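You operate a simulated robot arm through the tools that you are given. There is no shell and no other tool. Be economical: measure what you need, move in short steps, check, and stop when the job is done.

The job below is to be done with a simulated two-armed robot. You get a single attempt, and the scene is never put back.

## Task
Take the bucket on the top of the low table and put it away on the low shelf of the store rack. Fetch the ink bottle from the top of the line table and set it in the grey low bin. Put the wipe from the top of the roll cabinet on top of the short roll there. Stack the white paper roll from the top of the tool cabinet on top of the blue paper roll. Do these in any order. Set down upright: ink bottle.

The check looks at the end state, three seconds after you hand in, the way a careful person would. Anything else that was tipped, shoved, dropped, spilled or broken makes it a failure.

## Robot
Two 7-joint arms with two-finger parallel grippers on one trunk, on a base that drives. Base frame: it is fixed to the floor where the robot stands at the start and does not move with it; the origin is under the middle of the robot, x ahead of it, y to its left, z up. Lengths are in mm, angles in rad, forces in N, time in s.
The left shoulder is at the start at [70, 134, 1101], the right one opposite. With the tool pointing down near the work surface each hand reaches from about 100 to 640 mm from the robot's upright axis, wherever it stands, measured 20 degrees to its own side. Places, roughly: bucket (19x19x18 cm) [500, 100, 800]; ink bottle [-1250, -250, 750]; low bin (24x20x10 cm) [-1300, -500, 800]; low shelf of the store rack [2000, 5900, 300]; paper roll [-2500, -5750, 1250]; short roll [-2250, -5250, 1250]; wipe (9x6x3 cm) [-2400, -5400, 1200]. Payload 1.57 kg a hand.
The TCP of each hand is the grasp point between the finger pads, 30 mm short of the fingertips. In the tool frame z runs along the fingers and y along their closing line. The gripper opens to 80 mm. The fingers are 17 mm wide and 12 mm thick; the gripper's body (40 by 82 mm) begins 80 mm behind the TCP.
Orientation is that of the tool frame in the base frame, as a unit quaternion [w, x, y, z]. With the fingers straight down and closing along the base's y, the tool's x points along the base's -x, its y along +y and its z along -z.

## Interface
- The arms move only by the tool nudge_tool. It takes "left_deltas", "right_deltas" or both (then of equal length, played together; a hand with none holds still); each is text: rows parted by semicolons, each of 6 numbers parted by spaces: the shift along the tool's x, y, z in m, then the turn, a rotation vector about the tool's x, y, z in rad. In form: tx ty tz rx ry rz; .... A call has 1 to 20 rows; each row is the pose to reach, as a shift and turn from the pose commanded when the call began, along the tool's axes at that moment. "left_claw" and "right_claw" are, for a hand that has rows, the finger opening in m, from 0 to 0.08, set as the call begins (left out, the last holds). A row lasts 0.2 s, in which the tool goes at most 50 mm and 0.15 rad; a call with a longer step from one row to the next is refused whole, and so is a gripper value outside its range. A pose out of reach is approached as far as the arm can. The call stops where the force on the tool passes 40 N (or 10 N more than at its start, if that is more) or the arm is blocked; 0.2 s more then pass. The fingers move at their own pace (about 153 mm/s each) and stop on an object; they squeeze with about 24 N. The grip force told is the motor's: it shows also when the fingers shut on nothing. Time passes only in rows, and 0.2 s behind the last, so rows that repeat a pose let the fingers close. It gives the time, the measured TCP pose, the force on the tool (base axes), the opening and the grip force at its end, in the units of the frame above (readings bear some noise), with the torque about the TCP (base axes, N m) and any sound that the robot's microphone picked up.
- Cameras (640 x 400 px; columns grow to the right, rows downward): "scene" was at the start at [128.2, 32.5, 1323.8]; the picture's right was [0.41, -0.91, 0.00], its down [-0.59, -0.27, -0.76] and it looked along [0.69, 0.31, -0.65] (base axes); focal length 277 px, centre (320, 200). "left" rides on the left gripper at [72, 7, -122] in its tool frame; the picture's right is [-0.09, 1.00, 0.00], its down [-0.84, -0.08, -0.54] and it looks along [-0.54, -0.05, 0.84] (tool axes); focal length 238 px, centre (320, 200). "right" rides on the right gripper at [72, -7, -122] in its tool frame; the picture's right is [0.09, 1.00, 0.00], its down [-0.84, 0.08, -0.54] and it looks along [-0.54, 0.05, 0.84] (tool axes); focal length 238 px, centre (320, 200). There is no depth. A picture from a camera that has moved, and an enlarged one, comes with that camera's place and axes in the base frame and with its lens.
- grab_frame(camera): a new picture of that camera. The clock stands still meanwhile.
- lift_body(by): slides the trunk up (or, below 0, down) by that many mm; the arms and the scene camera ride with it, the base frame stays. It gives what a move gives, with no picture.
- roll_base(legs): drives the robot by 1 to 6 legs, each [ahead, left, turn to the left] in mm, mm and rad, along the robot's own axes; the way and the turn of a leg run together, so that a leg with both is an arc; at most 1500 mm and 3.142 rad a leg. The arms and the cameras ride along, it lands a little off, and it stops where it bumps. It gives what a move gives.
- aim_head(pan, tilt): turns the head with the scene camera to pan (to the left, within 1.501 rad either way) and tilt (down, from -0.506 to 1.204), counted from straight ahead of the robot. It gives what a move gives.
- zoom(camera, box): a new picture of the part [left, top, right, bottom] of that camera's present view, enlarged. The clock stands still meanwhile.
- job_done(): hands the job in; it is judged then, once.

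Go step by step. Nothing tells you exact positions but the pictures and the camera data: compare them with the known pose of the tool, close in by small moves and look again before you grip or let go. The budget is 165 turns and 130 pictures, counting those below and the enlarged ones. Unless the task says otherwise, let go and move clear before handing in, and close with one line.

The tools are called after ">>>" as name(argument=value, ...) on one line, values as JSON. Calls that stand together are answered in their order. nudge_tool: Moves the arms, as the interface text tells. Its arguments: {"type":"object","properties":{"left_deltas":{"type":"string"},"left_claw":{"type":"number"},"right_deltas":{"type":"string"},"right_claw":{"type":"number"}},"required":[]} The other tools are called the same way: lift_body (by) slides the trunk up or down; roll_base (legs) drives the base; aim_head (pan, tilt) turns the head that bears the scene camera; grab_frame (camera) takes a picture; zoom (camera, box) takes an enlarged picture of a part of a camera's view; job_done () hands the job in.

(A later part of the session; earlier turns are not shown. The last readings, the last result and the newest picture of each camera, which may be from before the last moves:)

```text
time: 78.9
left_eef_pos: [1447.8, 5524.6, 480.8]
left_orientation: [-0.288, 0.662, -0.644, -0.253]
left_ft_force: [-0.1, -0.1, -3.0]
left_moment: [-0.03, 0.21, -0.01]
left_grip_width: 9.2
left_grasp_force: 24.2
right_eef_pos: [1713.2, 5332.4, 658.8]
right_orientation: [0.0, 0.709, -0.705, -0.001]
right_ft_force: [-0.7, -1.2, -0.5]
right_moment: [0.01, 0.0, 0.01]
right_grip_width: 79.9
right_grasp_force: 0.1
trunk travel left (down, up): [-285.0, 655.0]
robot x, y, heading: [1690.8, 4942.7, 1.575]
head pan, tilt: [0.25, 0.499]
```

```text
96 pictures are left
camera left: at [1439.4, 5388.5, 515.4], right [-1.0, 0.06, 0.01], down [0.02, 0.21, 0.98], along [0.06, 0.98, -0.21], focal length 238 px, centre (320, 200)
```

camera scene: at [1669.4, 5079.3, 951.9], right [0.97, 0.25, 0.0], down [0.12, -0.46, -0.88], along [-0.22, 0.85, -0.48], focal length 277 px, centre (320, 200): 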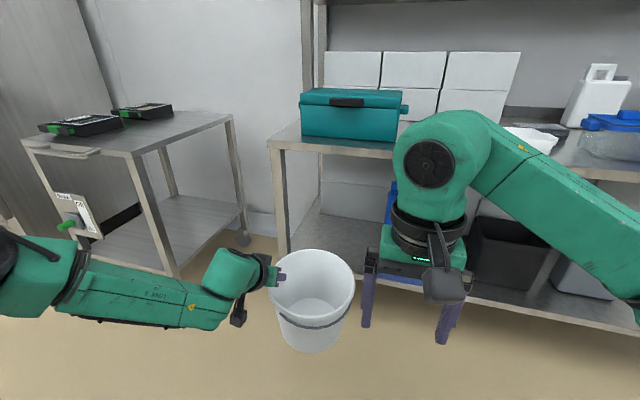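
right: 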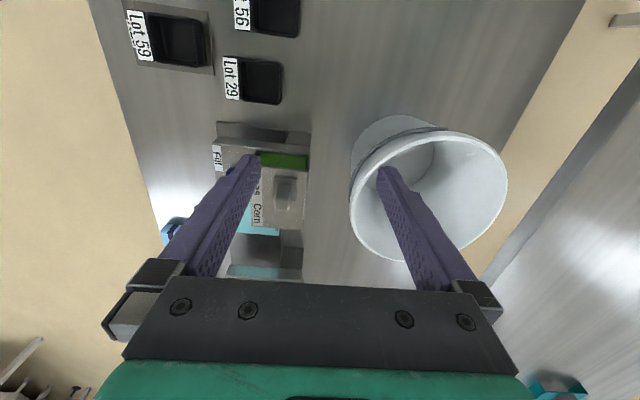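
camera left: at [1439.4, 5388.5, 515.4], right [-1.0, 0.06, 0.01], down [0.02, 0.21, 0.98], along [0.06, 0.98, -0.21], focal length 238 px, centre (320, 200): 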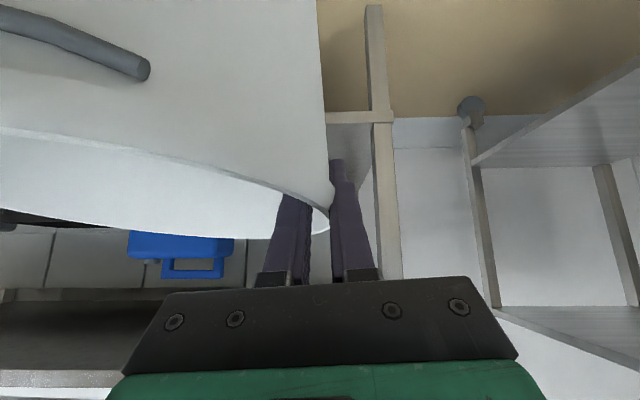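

The shelf's front edge is near y 5760 and its left leg ends at x of about 1381. The can sits further back at x ≥ 1680, so the bucket fits with about 35 mm either side. I'll check its bottom height with the other cameras.

>>> zoom(camera="scene", box=[220, 210, 420, 370])

>>> grab_frame(camera="right")

```text
2.50 times, centred on (320, 290) of scene
camera zoom: at [1669.4, 5079.3, 951.9], right [0.97, 0.25, 0.0], down [0.12, -0.46, -0.88], along [-0.22, 0.85, -0.48], focal length 692 px, centre (320, -25)
```

zoom: 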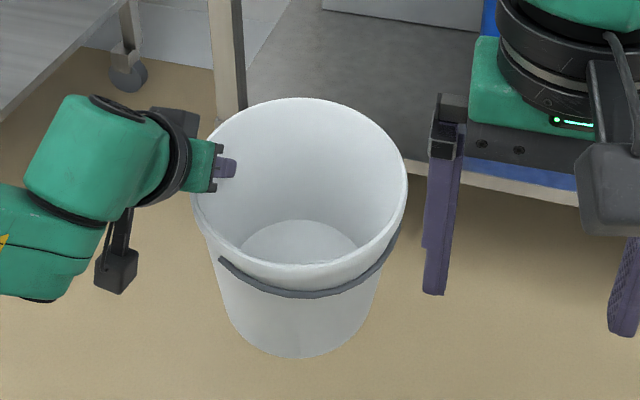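

```text
94 pictures are left
camera right: at [1718.2, 5261.1, 779.7], right [-1.0, -0.1, 0.0], down [-0.08, 0.84, 0.54], along [-0.05, 0.54, -0.84], focal length 238 px, centre (320, 200)
```

right: 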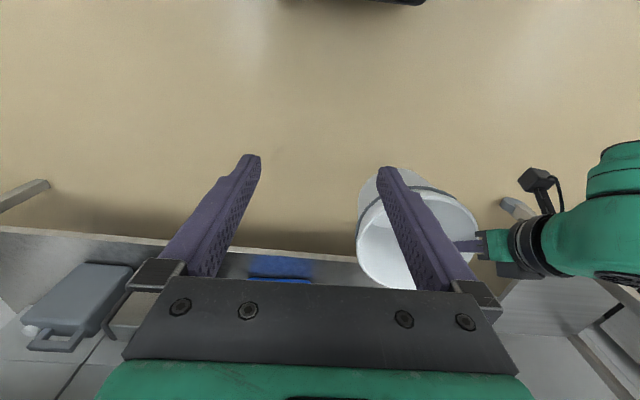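

The bucket hangs about level, with its bottom near z 325 above the shelf's 300. I'll pull the right hand back so it stays clear of the rack's table, then drive in 340 mm.

>>> nudge_tool(right_deltas="0.03 0 0 0 0 0;0.06 0 0 0 0 0;0.09 0 0 0 0 0")

>>> roll_base(legs=[[200, 8, 0]])

>>> grab_frame(camera="scene")

>>> grab_frame(camera="left")

```text
time: 79.7
left_eef_pos: [1447.5, 5524.9, 481.0]
left_orientation: [-0.289, 0.662, -0.644, -0.252]
left_ft_force: [-0.1, 0.9, -3.6]
left_moment: [-0.01, 0.2, -0.01]
left_grip_width: 9.0
left_grasp_force: 24.0
right_eef_pos: [1714.6, 5242.3, 660.6]
right_orientation: [0.001, 0.708, -0.706, -0.001]
right_ft_force: [-0.2, 0.8, 0.6]
right_moment: [0.01, 0.0, 0.03]
right_grip_width: 79.9
right_grasp_force: 0.1
trunk travel left (down, up): [-285.0, 655.0]
robot x, y, heading: [1692.8, 4943.4, 1.568]
head pan, tilt: [0.25, 0.499]
```

```text
time: 81.3
left_eef_pos: [1438.8, 5724.3, 479.2]
left_orientation: [-0.287, 0.664, -0.643, -0.252]
left_ft_force: [-0.1, -0.5, -3.1]
left_moment: [0.0, 0.2, -0.02]
left_grip_width: 8.9
left_grasp_force: 24.0
right_eef_pos: [1704.2, 5441.9, 658.9]
right_orientation: [0.001, 0.708, -0.706, 0.0]
right_ft_force: [0.3, 0.2, 0.1]
right_moment: [-0.01, 0.03, -0.02]
right_grip_width: 80.0
right_grasp_force: 0.1
trunk travel left (down, up): [-285.0, 655.0]
robot x, y, heading: [1683.7, 5142.6, 1.575]
head pan, tilt: [0.25, 0.499]
```

```text
93 pictures are left
camera scene: at [1660.5, 5279.2, 951.8], right [0.97, 0.25, 0.0], down [0.12, -0.46, -0.88], along [-0.22, 0.85, -0.48], focal length 277 px, centre (320, 200)
```

scene: 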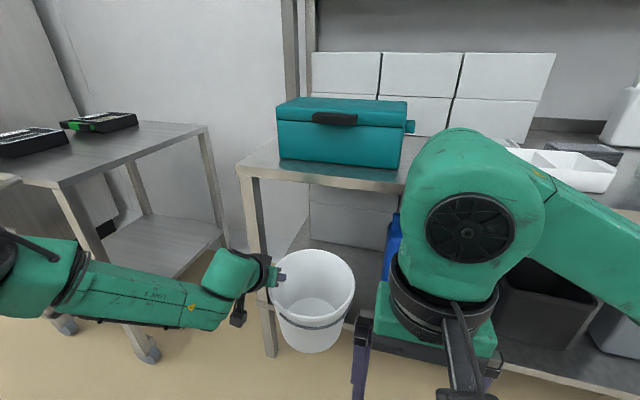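

```text
92 pictures are left
camera left: at [1430.1, 5587.8, 515.1], right [-1.0, 0.06, 0.01], down [0.02, 0.21, 0.98], along [0.06, 0.98, -0.21], focal length 238 px, centre (320, 200)
```

left: 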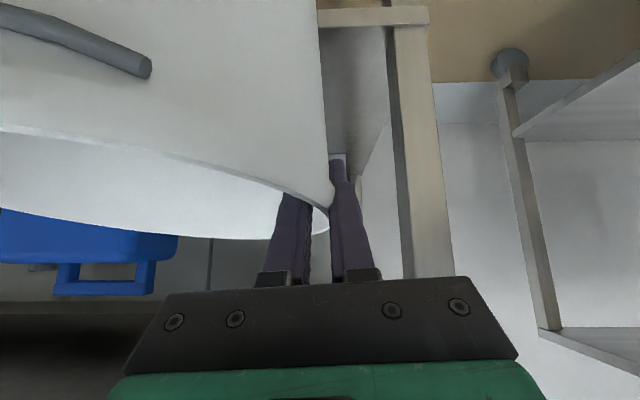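

The forearm would meet the rack's left leg if I drive straight in. I'll back off, shift right and yaw left 0.35 rad so the arm trails away from the leg, then enter.

>>> roll_base(legs=[[-250, -190, 0], [0, 0, 0.35]])

>>> grab_frame(camera="left")

>>> grab_frame(camera="scene")

```text
time: 84.5
left_eef_pos: [1448.2, 5353.9, 480.4]
left_orientation: [-0.24, 0.764, -0.519, -0.299]
left_ft_force: [1.3, -0.2, -1.8]
left_moment: [-0.03, 0.11, 0.04]
left_grip_width: 8.8
left_grasp_force: 23.9
right_eef_pos: [1794.2, 5179.0, 659.6]
right_orientation: [0.001, 0.82, -0.573, 0.0]
right_ft_force: [-0.8, -0.8, -0.3]
right_moment: [-0.01, 0.01, -0.04]
right_grip_width: 80.1
right_grasp_force: 0.0
trunk travel left (down, up): [-285.0, 655.0]
robot x, y, heading: [1872.5, 4890.4, 1.922]
head pan, tilt: [0.25, 0.499]
```

```text
91 pictures are left
camera left: at [1486.3, 5222.5, 515.4], right [-0.96, -0.28, 0.01], down [-0.05, 0.2, 0.98], along [-0.28, 0.94, -0.21], focal length 238 px, centre (320, 200)
```

left: 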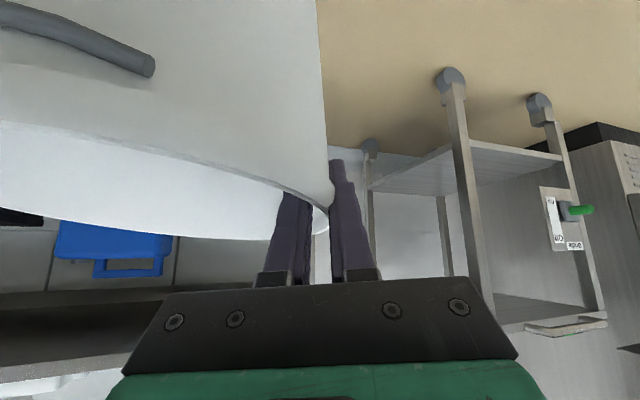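

```text
90 pictures are left
camera scene: at [1806.7, 5009.5, 951.9], right [0.83, 0.56, 0.0], down [0.27, -0.4, -0.88], along [-0.5, 0.72, -0.48], focal length 277 px, centre (320, 200)
```

scene: 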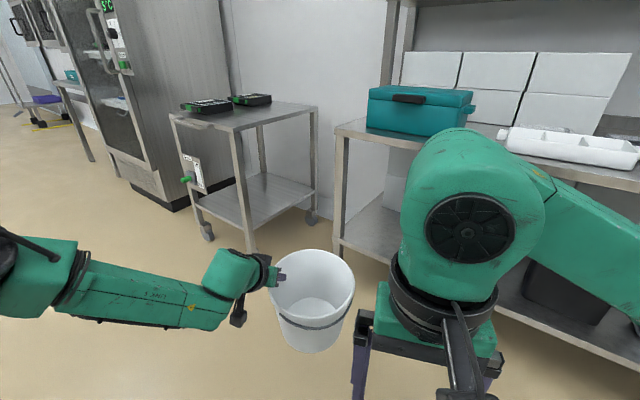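

The bucket centre is about (1536, 5386). I'll advance straight toward the shelf 330 mm and check.

>>> roll_base(legs=[[310, -113, 0]])

>>> grab_frame(camera="left")

>>> grab_frame(camera="scene")

```text
time: 86.7
left_eef_pos: [1446.6, 5687.7, 480.1]
left_orientation: [-0.24, 0.764, -0.52, -0.298]
left_ft_force: [-0.2, 0.5, -2.9]
left_moment: [-0.09, 0.2, 0.01]
left_grip_width: 8.6
left_grasp_force: 23.7
right_eef_pos: [1792.7, 5513.3, 660.9]
right_orientation: [0.0, 0.82, -0.573, -0.001]
right_ft_force: [0.3, 0.3, 0.1]
right_moment: [0.01, 0.01, -0.02]
right_grip_width: 80.1
right_grasp_force: 0.1
trunk travel left (down, up): [-285.0, 655.0]
robot x, y, heading: [1875.4, 5224.3, 1.921]
head pan, tilt: [0.25, 0.499]
```

```text
89 pictures are left
camera left: at [1485.0, 5557.7, 515.2], right [-0.96, -0.28, 0.01], down [-0.05, 0.2, 0.98], along [-0.28, 0.94, -0.21], focal length 238 px, centre (320, 200)
```

left: 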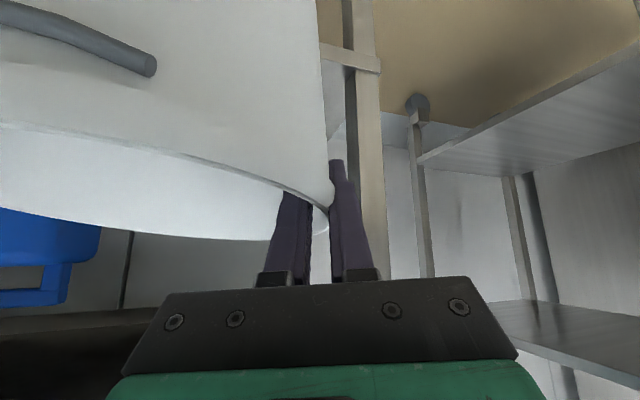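

```text
88 pictures are left
camera scene: at [1805.4, 5345.0, 951.9], right [0.83, 0.56, 0.0], down [0.27, -0.4, -0.88], along [-0.5, 0.72, -0.48], focal length 277 px, centre (320, 200)
```

scene: 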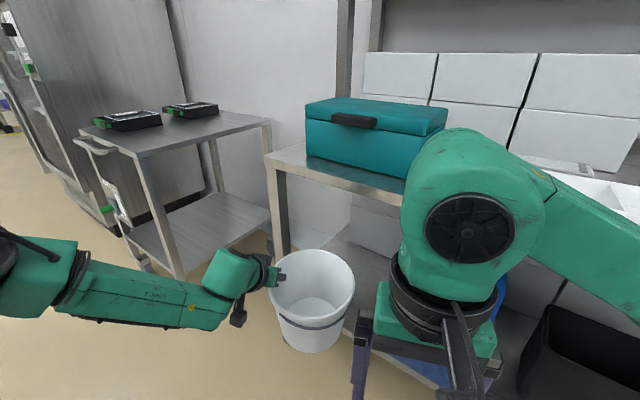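

Clearances look right, with the leg's inner corner at (1370, 5787). I'll advance 165 mm so the bucket is over the shelf.

>>> roll_base(legs=[[155, -57, 0]])

>>> grab_frame(camera="left")

>>> grab_frame(camera="scene")

```text
time: 88.2
left_eef_pos: [1454.3, 5827.0, 491.4]
left_orientation: [-0.252, 0.757, -0.522, -0.301]
left_ft_force: [0.2, -0.3, -2.7]
left_moment: [-0.09, 0.19, -0.02]
left_grip_width: 8.7
left_grasp_force: 24.2
right_eef_pos: [1795.4, 5637.6, 660.6]
right_orientation: [-0.005, 0.82, -0.573, 0.008]
right_ft_force: [0.3, 0.0, -0.2]
right_moment: [-0.04, 0.03, -0.01]
right_grip_width: 80.3
right_grasp_force: 0.0
trunk travel left (down, up): [-285.0, 655.0]
robot x, y, heading: [1877.8, 5363.3, 1.909]
head pan, tilt: [0.25, 0.499]
stopped in leg 1: the robot was blocked; the commanded pose is now the measured one
```

```text
87 pictures are left
camera left: at [1490.7, 5694.8, 523.2], right [-0.96, -0.27, 0.0], down [-0.05, 0.18, 0.98], along [-0.26, 0.95, -0.19], focal length 238 px, centre (320, 200)
```

left: 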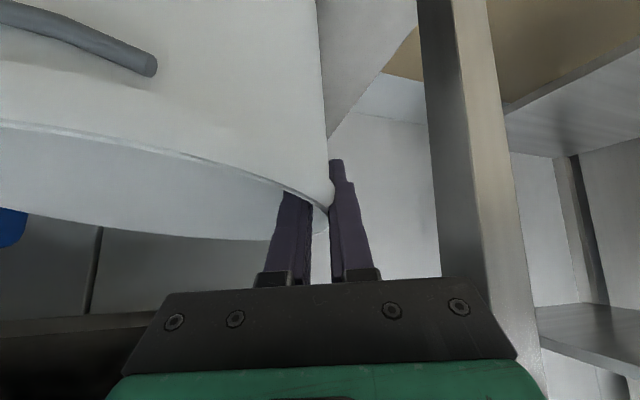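

```text
86 pictures are left
camera scene: at [1806.2, 5467.2, 956.1], right [0.83, 0.55, 0.02], down [0.27, -0.38, -0.89], along [-0.48, 0.74, -0.46], focal length 277 px, centre (320, 200)
```

scene: 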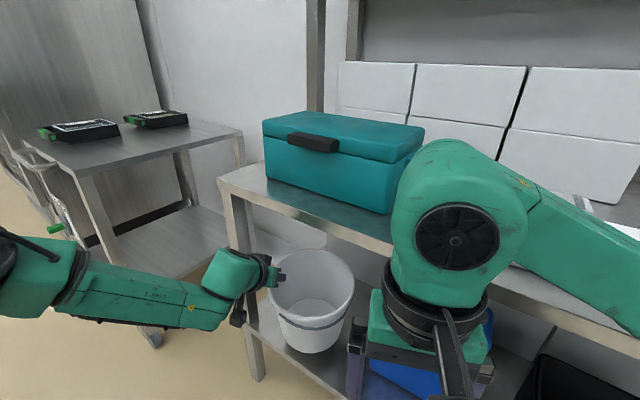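

The base was blocked with the bucket about 40 mm short of where I want it, and the robot is leaning slightly. I'll back off 25 mm to relieve that and see what is touching.

>>> roll_base(legs=[[-25, 9, 0]])

>>> grab_frame(camera="right")

>>> aim_head(pan=-0.35, tilt=0.9)

>>> grab_frame(camera="scene")

```text
time: 89.0
left_eef_pos: [1453.9, 5811.6, 479.8]
left_orientation: [-0.242, 0.76, -0.525, -0.297]
left_ft_force: [-0.5, 0.1, -2.4]
left_moment: [-0.03, 0.21, 0.0]
left_grip_width: 8.6
left_grasp_force: 24.2
right_eef_pos: [1797.5, 5628.8, 652.6]
right_orientation: [0.007, 0.819, -0.573, 0.013]
right_ft_force: [0.3, 0.0, 0.3]
right_moment: [0.0, 0.05, 0.02]
right_grip_width: 79.9
right_grasp_force: 0.1
trunk travel left (down, up): [-285.0, 655.0]
robot x, y, heading: [1875.1, 5342.8, 1.91]
head pan, tilt: [0.25, 0.499]
```

```text
85 pictures are left
camera right: at [1825.6, 5566.6, 775.6], right [-0.9, -0.43, 0.0], down [-0.37, 0.77, 0.52], along [-0.22, 0.47, -0.86], focal length 238 px, centre (320, 200)
```

right: 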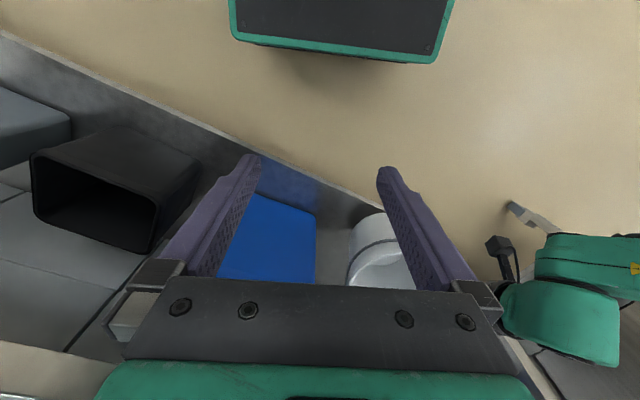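

```text
time: 90.0
left_eef_pos: [1454.0, 5812.5, 480.4]
left_orientation: [-0.241, 0.761, -0.525, -0.297]
left_ft_force: [0.9, 0.4, -2.6]
left_moment: [-0.07, 0.16, 0.06]
left_grip_width: 8.9
left_grasp_force: 23.6
right_eef_pos: [1797.3, 5628.0, 651.7]
right_orientation: [0.006, 0.82, -0.573, 0.014]
right_ft_force: [0.0, -1.0, 0.4]
right_moment: [-0.02, 0.01, 0.01]
right_grip_width: 79.9
right_grasp_force: 0.0
trunk travel left (down, up): [-285.0, 655.0]
robot x, y, heading: [1876.8, 5344.4, 1.903]
head pan, tilt: [-0.351, 0.901]
```

```text
84 pictures are left
camera scene: at [1861.0, 5463.5, 918.1], right [1.0, -0.01, 0.0], down [-0.01, -0.78, -0.62], along [0.01, 0.62, -0.78], focal length 277 px, centre (320, 200)
```

scene: 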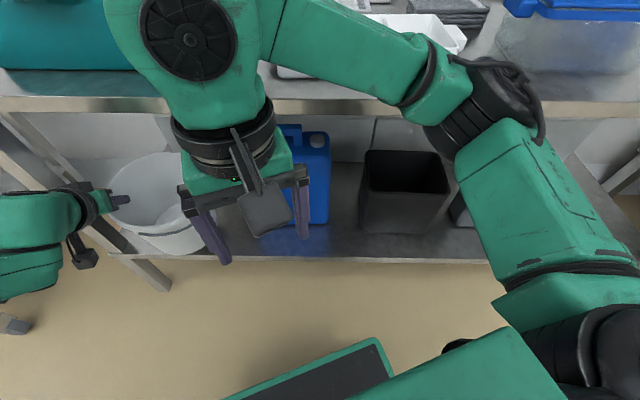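

It's the right forearm that is over the rack's table edge; the base itself is clear. I'll back out 170 mm and move the right arm out of the way.

>>> roll_base(legs=[[-160, 57, 0]])

>>> grab_frame(camera="scene")

```text
time: 91.5
left_eef_pos: [1454.1, 5644.7, 481.7]
left_orientation: [-0.242, 0.759, -0.526, -0.297]
left_ft_force: [0.3, -0.2, -2.7]
left_moment: [-0.11, 0.18, 0.0]
left_grip_width: 8.4
left_grasp_force: 23.9
right_eef_pos: [1797.1, 5459.3, 652.4]
right_orientation: [0.007, 0.819, -0.574, 0.014]
right_ft_force: [-0.2, 0.1, 0.5]
right_moment: [0.0, -0.01, 0.02]
right_grip_width: 80.1
right_grasp_force: 0.1
trunk travel left (down, up): [-285.0, 655.0]
robot x, y, heading: [1874.8, 5173.6, 1.903]
head pan, tilt: [-0.351, 0.901]
```

```text
83 pictures are left
camera scene: at [1859.3, 5294.7, 918.1], right [1.0, -0.02, 0.0], down [-0.01, -0.78, -0.62], along [0.01, 0.62, -0.78], focal length 277 px, centre (320, 200)
```

scene: 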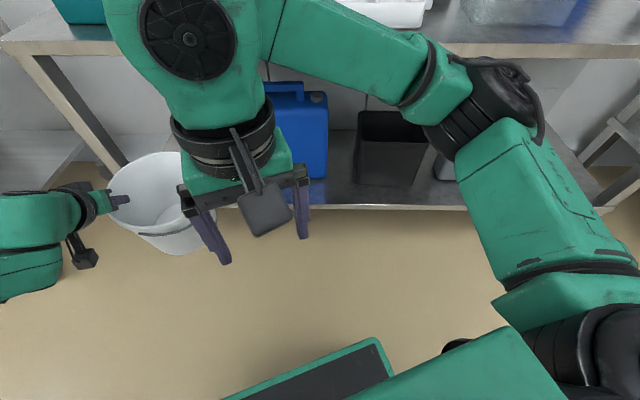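

>>> nudge_tool(right_deltas="0.02 -0.04 0.02 0 0 0;0.04 -0.08 0.04 0 0 0;0.06 -0.12 0.06 0 0 0;0.08 -0.16 0.08 0 0 0;0.1 -0.2 0.1 0 0 0;0.12 -0.24 0.12 0 0 0;0.12 -0.28 0.14 0 0 0;0.12 -0.28 0.14 0 0 0")

>>> grab_frame(camera="scene")

```text
time: 93.2
left_eef_pos: [1453.5, 5644.8, 480.3]
left_orientation: [-0.242, 0.76, -0.526, -0.297]
left_ft_force: [-0.5, 0.3, -1.8]
left_moment: [-0.11, 0.15, 0.01]
left_grip_width: 8.6
left_grasp_force: 24.4
right_eef_pos: [2109.3, 5459.1, 520.9]
right_orientation: [0.004, 0.818, -0.575, 0.01]
right_ft_force: [0.6, -1.3, -1.3]
right_moment: [0.08, 0.04, 0.01]
right_grip_width: 80.1
right_grasp_force: 0.2
right hand out of reach, approached as far as the arm can: row 4, 5, 6, 7, 8
trunk travel left (down, up): [-285.0, 655.0]
robot x, y, heading: [1870.8, 5173.6, 1.908]
head pan, tilt: [-0.351, 0.901]
```

```text
82 pictures are left
camera scene: at [1859.1, 5295.2, 918.0], right [1.0, -0.02, 0.0], down [-0.01, -0.78, -0.62], along [0.01, 0.62, -0.78], focal length 277 px, centre (320, 200)
```

scene: 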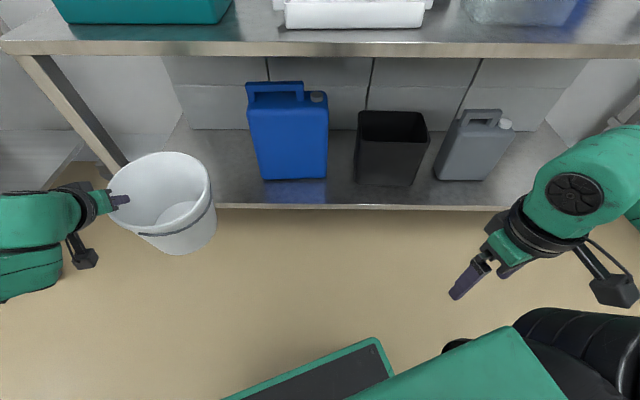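

The right arm is now out to the side and low, and the table items look undisturbed. I'll advance again 150 mm and look.

>>> roll_base(legs=[[142, -49, 0]])

>>> grab_frame(camera="scene")

```text
time: 94.6
left_eef_pos: [1452.4, 5793.9, 481.1]
left_orientation: [-0.241, 0.76, -0.525, -0.297]
left_ft_force: [0.0, 0.6, -2.4]
left_moment: [-0.14, 0.25, -0.01]
left_grip_width: 8.5
left_grasp_force: 24.2
right_eef_pos: [2107.7, 5606.8, 520.1]
right_orientation: [0.008, 0.819, -0.574, 0.014]
right_ft_force: [0.1, 0.3, 0.0]
right_moment: [0.01, 0.01, -0.01]
right_grip_width: 79.9
right_grasp_force: 0.1
trunk travel left (down, up): [-285.0, 655.0]
robot x, y, heading: [1870.6, 5325.6, 1.911]
head pan, tilt: [-0.351, 0.901]
```

```text
81 pictures are left
camera scene: at [1859.0, 5444.7, 918.0], right [1.0, -0.01, 0.0], down [-0.01, -0.78, -0.62], along [0.01, 0.62, -0.78], focal length 277 px, centre (320, 200)
```

scene: 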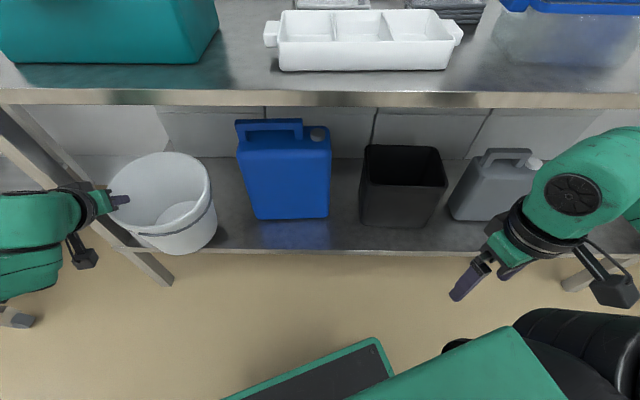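

Everything is clear so far; the right wrist is the limiting part. I'll carry the bucket the last 70 mm with the left arm instead of the base.

>>> nudge_tool(left_deltas="-0.006 -0.003 0.006 0 0 0;-0.014 -0.007 0.014 0 0 0;-0.023 -0.012 0.023 0 0 0;-0.032 -0.016 0.032 0 0 0;-0.04 -0.020 0.04 0 0 0;-0.046 -0.023 0.046 0 0 0;-0.046 -0.023 0.046 0 0 0")

>>> aim_head(pan=0.1, tilt=0.8)

>>> grab_frame(camera="scene")

>>> grab_frame(camera="left")

```text
time: 96.2
left_eef_pos: [1452.9, 5862.2, 482.1]
left_orientation: [-0.242, 0.76, -0.526, -0.296]
left_ft_force: [-0.2, -0.1, -2.1]
left_moment: [-0.06, 0.17, 0.0]
left_grip_width: 8.3
left_grasp_force: 24.8
right_eef_pos: [2109.7, 5607.4, 518.8]
right_orientation: [0.007, 0.819, -0.573, 0.013]
right_ft_force: [0.3, 0.7, 0.3]
right_moment: [0.02, 0.01, -0.04]
right_grip_width: 80.1
right_grasp_force: 0.0
trunk travel left (down, up): [-285.0, 655.0]
robot x, y, heading: [1874.6, 5323.6, 1.909]
head pan, tilt: [-0.351, 0.901]
```

```text
time: 97.1
left_eef_pos: [1453.2, 5862.2, 481.9]
left_orientation: [-0.241, 0.76, -0.526, -0.296]
left_ft_force: [-0.8, -0.5, -2.9]
left_moment: [-0.05, 0.12, 0.0]
left_grip_width: 8.3
left_grasp_force: 23.9
right_eef_pos: [2109.0, 5606.9, 519.5]
right_orientation: [0.007, 0.819, -0.574, 0.014]
right_ft_force: [-0.6, -0.4, -0.6]
right_moment: [0.0, 0.02, 0.02]
right_grip_width: 79.7
right_grasp_force: 0.1
trunk travel left (down, up): [-285.0, 655.0]
robot x, y, heading: [1875.4, 5322.9, 1.91]
head pan, tilt: [0.099, 0.799]
```

```text
80 pictures are left
camera scene: at [1823.9, 5442.0, 925.9], right [0.91, 0.42, 0.0], down [0.3, -0.65, -0.7], along [-0.29, 0.63, -0.72], focal length 277 px, centre (320, 200)
```

scene: 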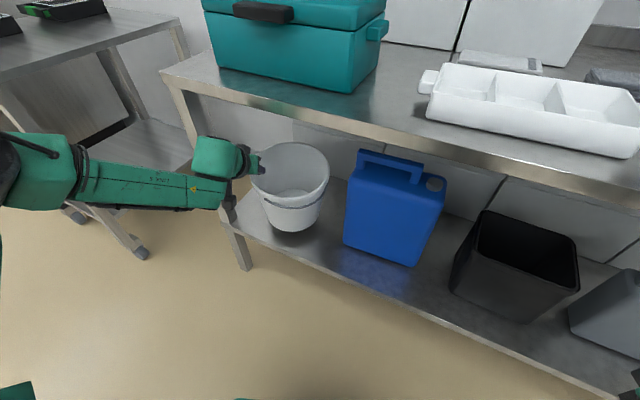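

```text
79 pictures are left
camera left: at [1489.8, 5731.0, 517.0], right [-0.96, -0.27, 0.01], down [-0.05, 0.21, 0.98], along [-0.27, 0.94, -0.21], focal length 238 px, centre (320, 200)
```

left: 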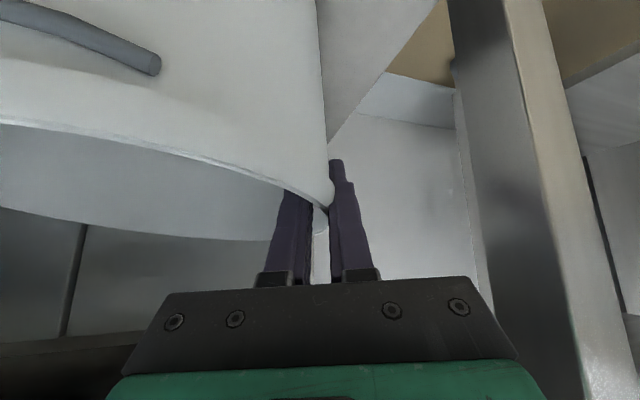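

The bucket is over the shelf with its near bottom edge about 70 mm in from the front. I'll lower it gently.

>>> nudge_tool(left_deltas="0.003 0 0.003 0 0 0;0.006 0 0.006 0 0 0;0.009 0 0.009 0 0 0;0.011 0 0.011 0 0 0;0.013 0 0.013 0 0 0;0.014 0 0.014 0 0 0;0.014 0 0.014 0 0 0")

>>> zoom(camera="scene", box=[200, 120, 360, 248])

```text
time: 98.7
left_eef_pos: [1454.2, 5862.0, 461.7]
left_orientation: [-0.241, 0.761, -0.525, -0.297]
left_ft_force: [-0.1, 1.4, -2.4]
left_moment: [-0.04, 0.12, 0.01]
left_grip_width: 8.3
left_grasp_force: 24.5
right_eef_pos: [2108.7, 5606.8, 520.9]
right_orientation: [0.007, 0.819, -0.574, 0.014]
right_ft_force: [-0.5, 1.2, -0.1]
right_moment: [-0.03, 0.04, 0.02]
right_grip_width: 79.8
right_grasp_force: 0.1
trunk travel left (down, up): [-285.0, 655.0]
robot x, y, heading: [1869.2, 5324.5, 1.907]
head pan, tilt: [0.099, 0.799]
```

```text
3.12 times, centred on (280, 184) of scene
camera zoom: at [1823.8, 5442.0, 926.0], right [0.91, 0.42, 0.0], down [0.3, -0.65, -0.7], along [-0.29, 0.63, -0.72], focal length 864 px, centre (445, 250)
```

zoom: 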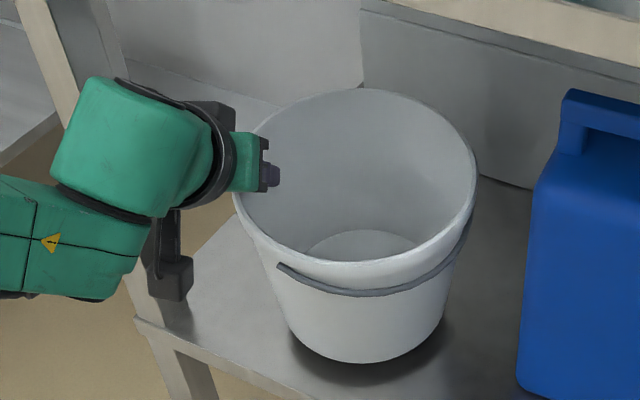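

>>> nudge_tool(left_deltas="0.002 0 0.002 0 0 0;0.004 0 0.004 0 0 0;0.006 0 0.006 0 0 0;0.008 0 0.008 0 0 0;0.0095 0 0.0095 0 0 0;0.0095 0 0.0095 0 0 0")

>>> zoom(camera="scene", box=[200, 120, 360, 248])

```text
time: 100.1
left_eef_pos: [1454.3, 5858.0, 452.5]
left_orientation: [-0.241, 0.76, -0.526, -0.296]
left_ft_force: [-0.3, -0.6, -3.0]
left_moment: [-0.07, 0.19, -0.02]
left_grip_width: 8.2
left_grasp_force: 23.9
left hand out of reach, approached as far as the arm can: row 4, 5, 6
right_eef_pos: [2107.6, 5606.5, 519.8]
right_orientation: [0.008, 0.819, -0.574, 0.013]
right_ft_force: [0.2, -0.2, 0.2]
right_moment: [-0.01, 0.01, -0.01]
right_grip_width: 80.0
right_grasp_force: 0.1
trunk travel left (down, up): [-285.0, 655.0]
robot x, y, heading: [1869.9, 5321.0, 1.906]
head pan, tilt: [0.099, 0.799]
```

```text
3.12 times, centred on (280, 184) of scene
camera zoom: at [1823.8, 5442.0, 926.0], right [0.91, 0.42, 0.0], down [0.3, -0.65, -0.7], along [-0.29, 0.63, -0.72], focal length 864 px, centre (445, 250)
```

zoom: 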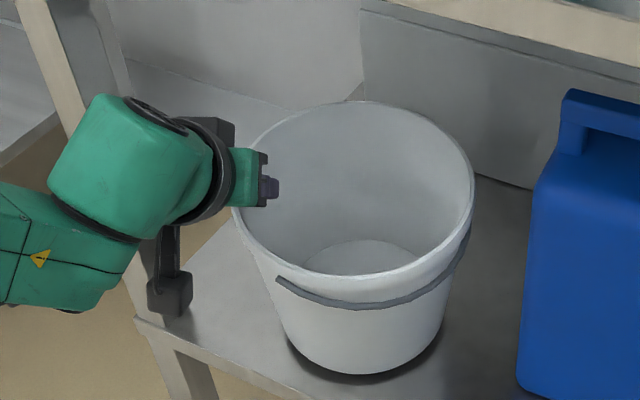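

The arm is at its limit, so I'll use the trunk for the last millimetres.

>>> lift_body(by=-8)

>>> lift_body(by=-5)

>>> zoom(camera="scene", box=[200, 120, 360, 248])

```text
time: 100.7
left_eef_pos: [1454.6, 5857.8, 444.3]
left_orientation: [-0.242, 0.76, -0.525, -0.297]
left_ft_force: [0.7, 0.0, -1.1]
left_moment: [-0.03, 0.01, 0.07]
left_grip_width: 8.3
left_grasp_force: 24.4
right_eef_pos: [2108.8, 5607.0, 511.1]
right_orientation: [0.008, 0.819, -0.574, 0.014]
right_ft_force: [-0.6, -0.3, -0.5]
right_moment: [0.02, 0.02, 0.0]
right_grip_width: 80.2
right_grasp_force: 0.0
trunk travel left (down, up): [-277.0, 663.0]
robot x, y, heading: [1874.9, 5325.3, 1.915]
head pan, tilt: [0.099, 0.799]
```

```text
time: 101.2
left_eef_pos: [1454.2, 5858.5, 441.2]
left_orientation: [-0.243, 0.76, -0.525, -0.297]
left_ft_force: [-1.2, 1.0, 2.5]
left_moment: [-0.06, -0.17, 0.06]
left_grip_width: 8.2
left_grasp_force: 24.3
right_eef_pos: [2108.7, 5606.7, 505.7]
right_orientation: [0.008, 0.819, -0.573, 0.015]
right_ft_force: [-0.4, 0.4, 0.1]
right_moment: [0.03, -0.03, 0.0]
right_grip_width: 80.1
right_grasp_force: 0.0
trunk travel left (down, up): [-272.0, 668.0]
robot x, y, heading: [1876.8, 5320.9, 1.907]
head pan, tilt: [0.099, 0.799]
```

```text
3.12 times, centred on (280, 184) of scene
camera zoom: at [1824.1, 5441.5, 913.0], right [0.91, 0.42, 0.0], down [0.3, -0.65, -0.7], along [-0.29, 0.63, -0.72], focal length 864 px, centre (445, 250)
```

zoom: 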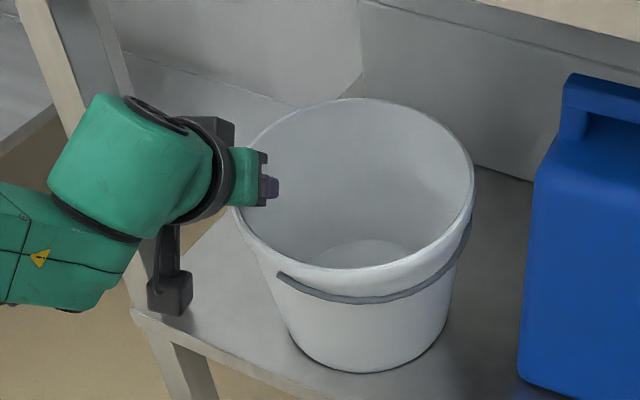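

The bucket rests on the shelf (force now upward). I'll open the fingers.

>>> nudge_tool(left_deltas="0 0 0 0 0 0;0 0 0 0 0 0;0 0 0 0 0 0", left_claw=0.06)

>>> grab_frame(camera="left")

>>> zoom(camera="scene", box=[200, 120, 360, 248])

```text
time: 102.0
left_eef_pos: [1454.5, 5858.4, 440.3]
left_orientation: [-0.242, 0.76, -0.526, -0.296]
left_ft_force: [-0.5, 0.4, 0.4]
left_moment: [-0.01, 0.0, 0.01]
left_grip_width: 60.1
left_grasp_force: 0.1
right_eef_pos: [2108.6, 5607.0, 507.2]
right_orientation: [0.007, 0.819, -0.573, 0.014]
right_ft_force: [1.1, 0.0, 1.1]
right_moment: [0.0, 0.0, 0.0]
right_grip_width: 80.0
right_grasp_force: 0.0
trunk travel left (down, up): [-272.0, 668.0]
robot x, y, heading: [1874.5, 5326.1, 1.905]
head pan, tilt: [0.099, 0.799]
```

```text
75 pictures are left
camera left: at [1491.8, 5726.5, 474.5], right [-0.96, -0.27, 0.01], down [-0.05, 0.2, 0.98], along [-0.26, 0.94, -0.21], focal length 238 px, centre (320, 200)
```

left: 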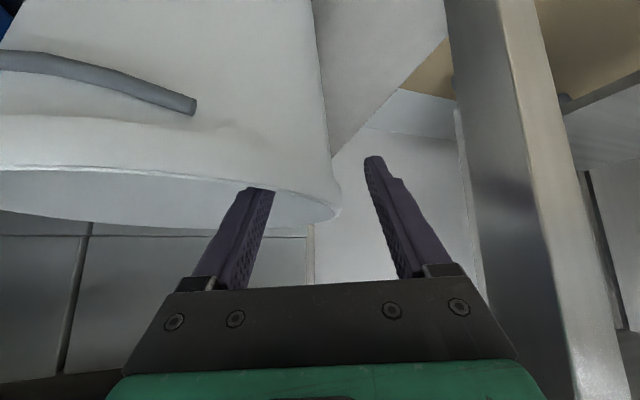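

```text
3.12 times, centred on (280, 184) of scene
camera zoom: at [1824.0, 5441.7, 913.0], right [0.91, 0.42, 0.0], down [0.3, -0.65, -0.7], along [-0.29, 0.63, -0.72], focal length 864 px, centre (445, 250)
```

zoom: 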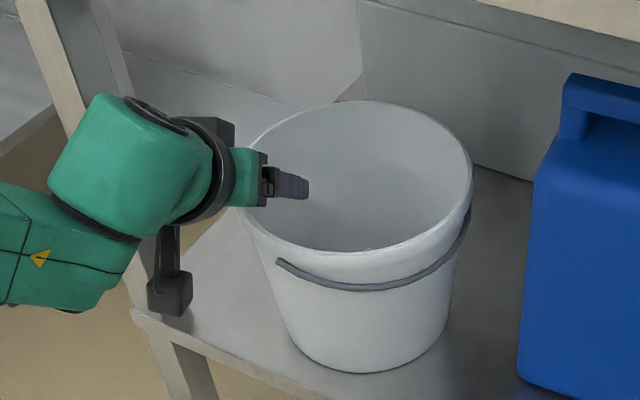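

The bucket stands free on the shelf. I'll withdraw along the fingers and then back out.

>>> nudge_tool(left_deltas="0 0 -0.02 0 0 0;0 0 -0.04 0 0 0;0 0 -0.06 0 0 0;0 0 -0.08 0 0 0;0 0 -0.1 0 0 0;0 0 -0.1 0 0 0")

>>> roll_base(legs=[[-300, 105, 0]])

>>> grab_frame(camera="scene")

```text
time: 103.4
left_eef_pos: [1473.0, 5790.5, 510.2]
left_orientation: [-0.242, 0.76, -0.525, -0.297]
left_ft_force: [0.1, -0.1, 0.0]
left_moment: [0.0, 0.01, 0.01]
left_grip_width: 59.9
left_grasp_force: 0.1
right_eef_pos: [2108.7, 5607.4, 506.9]
right_orientation: [0.008, 0.819, -0.573, 0.014]
right_ft_force: [-0.1, 0.7, 0.0]
right_moment: [0.0, -0.02, 0.0]
right_grip_width: 79.9
right_grasp_force: 0.1
trunk travel left (down, up): [-272.0, 668.0]
robot x, y, heading: [1873.3, 5326.6, 1.91]
head pan, tilt: [0.099, 0.799]
```

```text
time: 105.6
left_eef_pos: [1474.3, 5469.4, 509.3]
left_orientation: [-0.242, 0.76, -0.525, -0.297]
left_ft_force: [0.4, 0.2, 0.3]
left_moment: [-0.01, 0.04, 0.0]
left_grip_width: 59.9
left_grasp_force: 0.0
right_eef_pos: [2110.8, 5285.9, 506.8]
right_orientation: [0.008, 0.82, -0.573, 0.014]
right_ft_force: [0.4, 0.3, 0.6]
right_moment: [-0.03, -0.02, 0.02]
right_grip_width: 80.1
right_grasp_force: 0.0
trunk travel left (down, up): [-272.0, 668.0]
robot x, y, heading: [1878.6, 5005.1, 1.911]
head pan, tilt: [0.099, 0.799]
```

```text
73 pictures are left
camera scene: at [1826.1, 5120.3, 913.1], right [0.91, 0.42, 0.0], down [0.3, -0.65, -0.7], along [-0.29, 0.63, -0.72], focal length 277 px, centre (320, 200)
```

scene: 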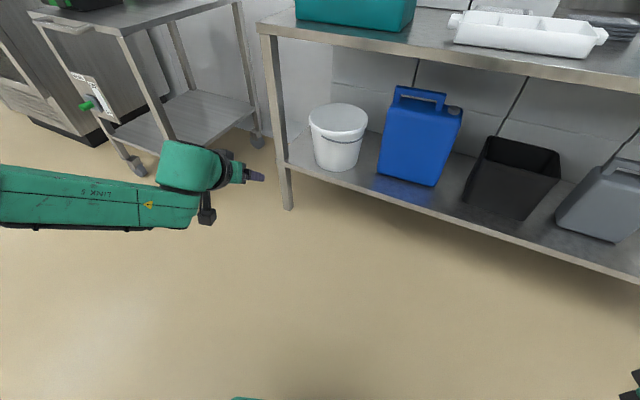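

The bucket is standing in place on the low shelf. Next is the line table: I'll raise the trunk, turn to face -x and drive back along x of about -550.

>>> lift_body(by=400)

>>> roll_base(legs=[[0, 0, 1.2306], [1400, 500, 0], [1000, 500, 0], [0, 1300, 0], [0, 1300, 0], [0, 900, 0]])

>>> aim_head(pan=0.5, tilt=0.4)

>>> grab_frame(camera="scene")

```text
time: 109.4
left_eef_pos: [1474.1, 5469.1, 909.7]
left_orientation: [-0.242, 0.76, -0.525, -0.297]
left_ft_force: [0.8, -0.3, -0.2]
left_moment: [-0.01, -0.02, 0.01]
left_grip_width: 59.7
left_grasp_force: 0.0
right_eef_pos: [2110.5, 5286.1, 907.1]
right_orientation: [0.008, 0.82, -0.573, 0.014]
right_ft_force: [-0.4, 0.8, 0.3]
right_moment: [0.0, -0.03, 0.04]
right_grip_width: 80.1
right_grasp_force: 0.0
trunk travel left (down, up): [-672.0, 268.0]
robot x, y, heading: [1877.8, 5001.6, 1.907]
head pan, tilt: [0.099, 0.799]
```

```text
time: 142.0
left_eef_pos: [-990.6, 159.5, 909.0]
left_orientation: [-0.021, 0.923, 0.021, -0.383]
left_ft_force: [-0.4, -0.4, -1.0]
left_moment: [0.0, 0.01, -0.01]
left_grip_width: 59.9
left_grasp_force: 0.1
right_eef_pos: [-618.0, 707.1, 906.0]
right_orientation: [-0.002, 1.0, 0.017, 0.016]
right_ft_force: [-1.3, -0.2, 0.0]
right_moment: [-0.03, -0.01, 0.02]
right_grip_width: 80.1
right_grasp_force: 0.1
trunk travel left (down, up): [-672.0, 268.0]
robot x, y, heading: [-423.8, 394.9, -3.12]
head pan, tilt: [0.099, 0.799]
```

```text
time: 142.8
left_eef_pos: [-991.1, 160.3, 911.0]
left_orientation: [-0.022, 0.923, 0.02, -0.383]
left_ft_force: [0.3, -0.9, -0.1]
left_moment: [0.02, -0.02, -0.04]
left_grip_width: 60.1
left_grasp_force: 0.1
right_eef_pos: [-618.3, 707.5, 907.0]
right_orientation: [-0.002, 1.0, 0.016, 0.015]
right_ft_force: [0.0, -0.2, 1.0]
right_moment: [0.02, 0.0, 0.0]
right_grip_width: 79.9
right_grasp_force: 0.0
trunk travel left (down, up): [-672.0, 268.0]
robot x, y, heading: [-424.6, 393.6, -3.122]
head pan, tilt: [0.499, 0.4]
```

```text
72 pictures are left
camera scene: at [-552.6, 346.6, 1348.1], right [-0.5, 0.87, 0.0], down [0.34, 0.19, -0.92], along [-0.8, -0.46, -0.39], focal length 277 px, centre (320, 200)
```

scene: 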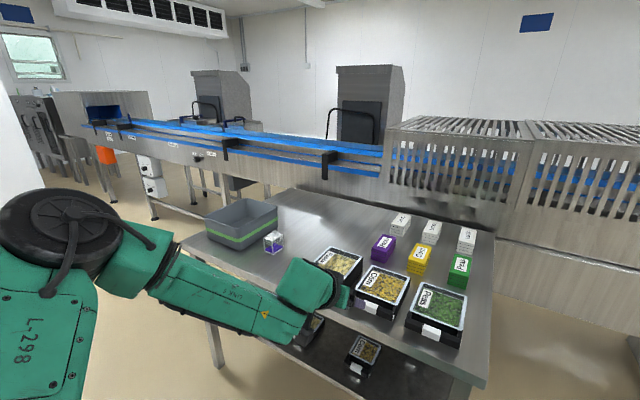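

I see the line table ahead-left, with the grey bin near (-1270, -450) and the small ink bottle near (-1276, -285). I'll zoom in.

>>> zoom(camera="scene", box=[190, 180, 310, 276])

```text
4.17 times, centred on (250, 228) of scene
camera zoom: at [-552.6, 346.6, 1348.1], right [-0.5, 0.87, 0.0], down [0.34, 0.19, -0.92], along [-0.8, -0.46, -0.39], focal length 1153 px, centre (612, 83)
```

zoom: 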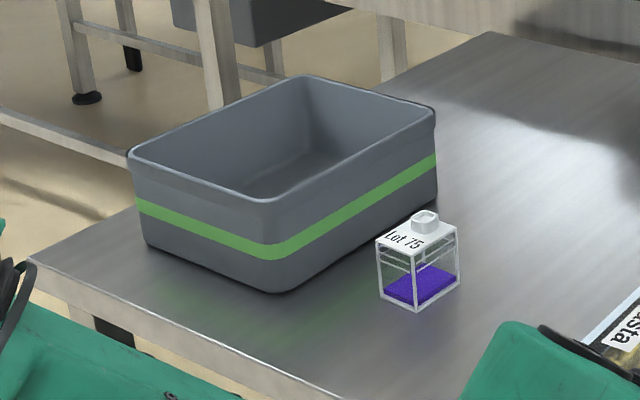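

The bottle's footprint is about 50×46 mm at (-1262, -272), and the empty bin is centred near (-1300, -462). I'll set the left hand vertical again, raise it, and drive to stand in front of both.

>>> nudge_tool(left_deltas="0 0 -0.023 -0.007 0.131 0.007;0 0 -0.047 -0.014 0.262 0.014;0 0 -0.07 -0.021 0.393 0.021;0 0 -0.094 -0.029 0.525 0.029;0 0 -0.118 -0.036 0.656 0.036;0 0 -0.141 -0.043 0.787 0.043;0 0 -0.141 -0.043 0.787 0.043", left_claw=0.08)

>>> roll_base(legs=[[0, 534, -0.02], [380, 0, 0]])

>>> aim_head(pan=0.4, tilt=0.75)

>>> grab_frame(camera="scene")

>>> grab_frame(camera="left")

```text
time: 144.4
left_eef_pos: [-892.8, 157.0, 1010.0]
left_orientation: [0.0, 1.0, -0.001, 0.003]
left_ft_force: [-0.1, 0.1, -0.7]
left_moment: [0.04, -0.01, -0.02]
left_grip_width: 79.7
left_grasp_force: 0.0
right_eef_pos: [-618.7, 707.0, 907.2]
right_orientation: [-0.001, 1.0, 0.017, 0.017]
right_ft_force: [-0.8, 0.2, 0.0]
right_moment: [0.01, 0.01, -0.03]
right_grip_width: 80.0
right_grasp_force: 0.1
trunk travel left (down, up): [-672.0, 268.0]
robot x, y, heading: [-421.1, 389.7, -3.12]
head pan, tilt: [0.499, 0.4]
```

```text
time: 149.5
left_eef_pos: [-1275.6, -355.5, 1009.5]
left_orientation: [-0.002, 1.0, -0.014, 0.001]
left_ft_force: [-0.2, 1.0, -0.8]
left_moment: [0.0, -0.03, 0.04]
left_grip_width: 80.0
left_grasp_force: 0.0
right_eef_pos: [-986.0, 185.6, 907.6]
right_orientation: [-0.002, 1.0, 0.002, 0.016]
right_ft_force: [-0.2, 0.9, -0.3]
right_moment: [0.0, 0.02, 0.0]
right_grip_width: 79.7
right_grasp_force: 0.0
trunk travel left (down, up): [-672.0, 268.0]
robot x, y, heading: [-795.6, -130.9, 3.134]
head pan, tilt: [0.499, 0.4]
```

```text
time: 150.3
left_eef_pos: [-1276.2, -356.1, 1009.6]
left_orientation: [-0.002, 1.0, -0.016, 0.0]
left_ft_force: [-0.8, -0.7, 1.1]
left_moment: [0.01, 0.01, 0.0]
left_grip_width: 79.9
left_grasp_force: 0.1
right_eef_pos: [-986.0, 186.2, 908.0]
right_orientation: [-0.001, 1.0, 0.002, 0.016]
right_ft_force: [0.1, 0.4, 0.8]
right_moment: [0.04, 0.02, -0.02]
right_grip_width: 79.8
right_grasp_force: 0.0
trunk travel left (down, up): [-672.0, 268.0]
robot x, y, heading: [-801.8, -129.4, 3.134]
head pan, tilt: [0.4, 0.75]
```

```text
70 pictures are left
camera scene: at [-925.2, -164.8, 1317.1], right [-0.38, 0.92, 0.0], down [0.63, 0.26, -0.73], along [-0.68, -0.28, -0.68], focal length 277 px, centre (320, 200)
```

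scene: 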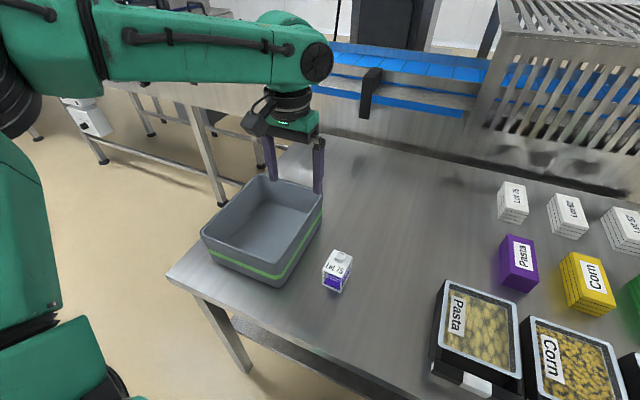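

```text
69 pictures are left
camera left: at [-1204.9, -364.7, 1131.0], right [-0.12, -0.99, 0.0], down [-0.83, 0.1, 0.54], along [-0.54, 0.07, -0.84], focal length 238 px, centre (320, 200)
```

left: 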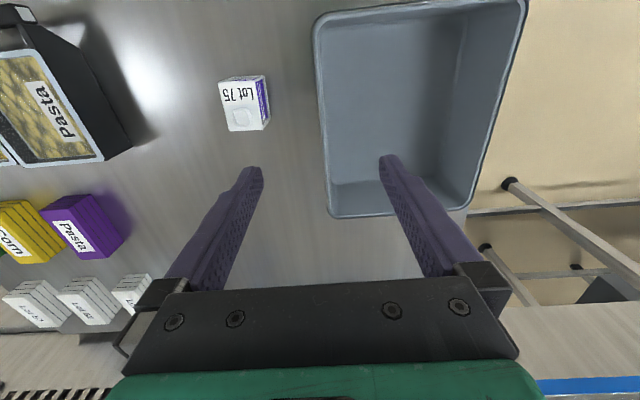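

The bottle is about 56 mm square, roughly aligned with the base axes and centred near (-1257, -254). I'll move the left hand above it.

>>> nudge_tool(left_deltas="0.004 -0.025 0.0 0 0 -0.01;0.008 -0.05 0.02 0 0 -0.02;0.012 -0.075 0.05 0 0 -0.032;0.016 -0.103 0.08 0 0 -0.032;0.016 -0.103 0.11 0 0 -0.032;0.016 -0.103 0.11 0 0 -0.032")

>>> grab_frame(camera="left")

>>> zoom(camera="scene", box=[240, 160, 440, 320])

```text
time: 151.7
left_eef_pos: [-1256.9, -252.4, 899.4]
left_orientation: [-0.001, 1.0, 0.001, 0.001]
left_ft_force: [0.1, 0.9, -0.9]
left_moment: [-0.02, -0.02, -0.05]
left_grip_width: 79.9
left_grasp_force: 0.1
right_eef_pos: [-985.8, 186.6, 908.1]
right_orientation: [-0.002, 1.0, 0.001, 0.015]
right_ft_force: [0.5, 0.0, 0.5]
right_moment: [-0.01, 0.01, -0.03]
right_grip_width: 79.9
right_grasp_force: 0.1
trunk travel left (down, up): [-672.0, 268.0]
robot x, y, heading: [-800.5, -133.0, 3.133]
head pan, tilt: [0.4, 0.75]
```

```text
68 pictures are left
camera left: at [-1185.6, -259.5, 1021.7], right [-0.09, -1.0, 0.0], down [-0.84, 0.08, 0.54], along [-0.54, 0.05, -0.84], focal length 238 px, centre (320, 200)
```

left: 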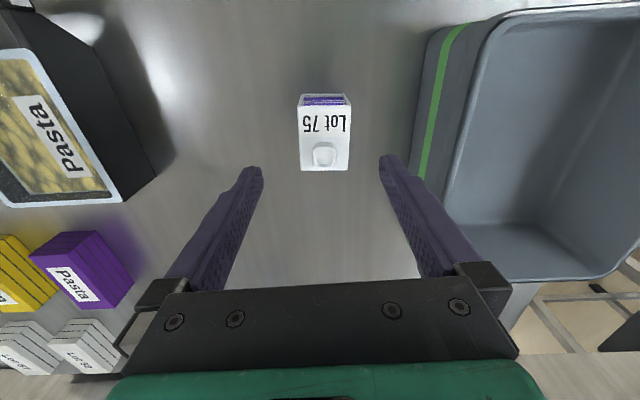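

```text
2.50 times, centred on (340, 240) of scene
camera zoom: at [-924.9, -164.4, 1317.1], right [-0.38, 0.92, 0.0], down [0.63, 0.26, -0.73], along [-0.68, -0.28, -0.68], focal length 692 px, centre (270, 100)
```

zoom: 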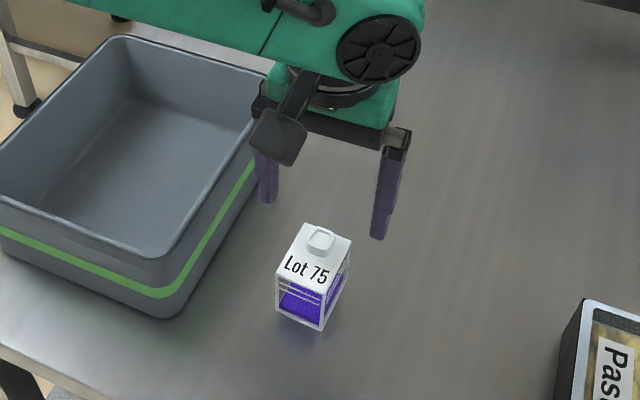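

The bottle is about 43 mm wide in y and 63 mm tall plus cap, centred at (-1257, -257). I'll descend around it in steps.

>>> nudge_tool(left_deltas="0 0.004 0.025 0 0 0;0 0.004 0.05 0 0 0;0 0.004 0.07 0 0 0;0 0.004 0.09 0 0 0;0 0.004 0.107 0 0 0;0 0.004 0.107 0 0 0")

>>> grab_frame(camera="left")

>>> zoom(camera="scene", box=[260, 200, 420, 328])

```text
time: 153.1
left_eef_pos: [-1252.1, -263.8, 798.3]
left_orientation: [-0.001, 1.0, 0.0, 0.001]
left_ft_force: [-0.7, 0.9, 1.4]
left_moment: [0.01, 0.01, 0.03]
left_grip_width: 80.1
left_grasp_force: 0.0
left hand out of reach, approached as far as the arm can: row 5, 6
right_eef_pos: [-985.9, 185.5, 906.8]
right_orientation: [-0.002, 1.0, 0.001, 0.016]
right_ft_force: [0.4, 0.3, -0.8]
right_moment: [0.02, 0.0, 0.01]
right_grip_width: 80.2
right_grasp_force: 0.0
trunk travel left (down, up): [-672.0, 268.0]
robot x, y, heading: [-798.5, -128.8, 3.134]
head pan, tilt: [0.4, 0.75]
```

```text
66 pictures are left
camera left: at [-1179.8, -269.5, 919.2], right [-0.09, -1.0, 0.0], down [-0.84, 0.07, 0.54], along [-0.54, 0.05, -0.84], focal length 238 px, centre (320, 200)
```

left: 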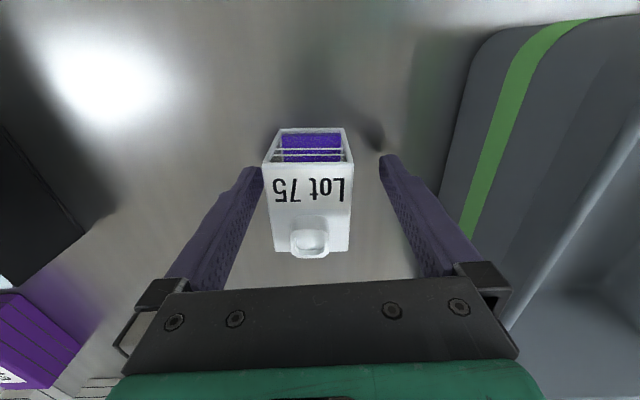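

```text
3.12 times, centred on (340, 264) of scene
camera zoom: at [-925.3, -164.6, 1317.0], right [-0.38, 0.92, 0.0], down [0.63, 0.26, -0.73], along [-0.68, -0.28, -0.68], focal length 864 px, centre (258, 0)
```

zoom: 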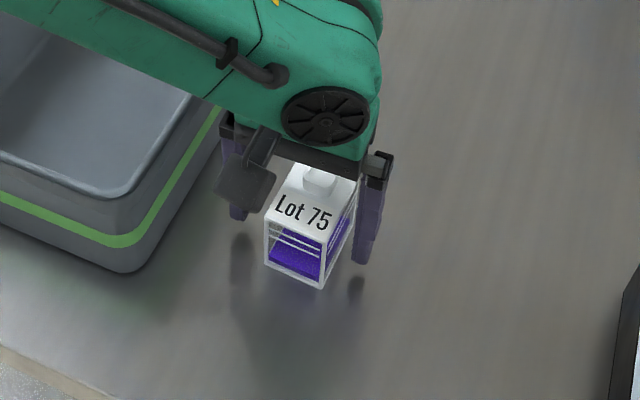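

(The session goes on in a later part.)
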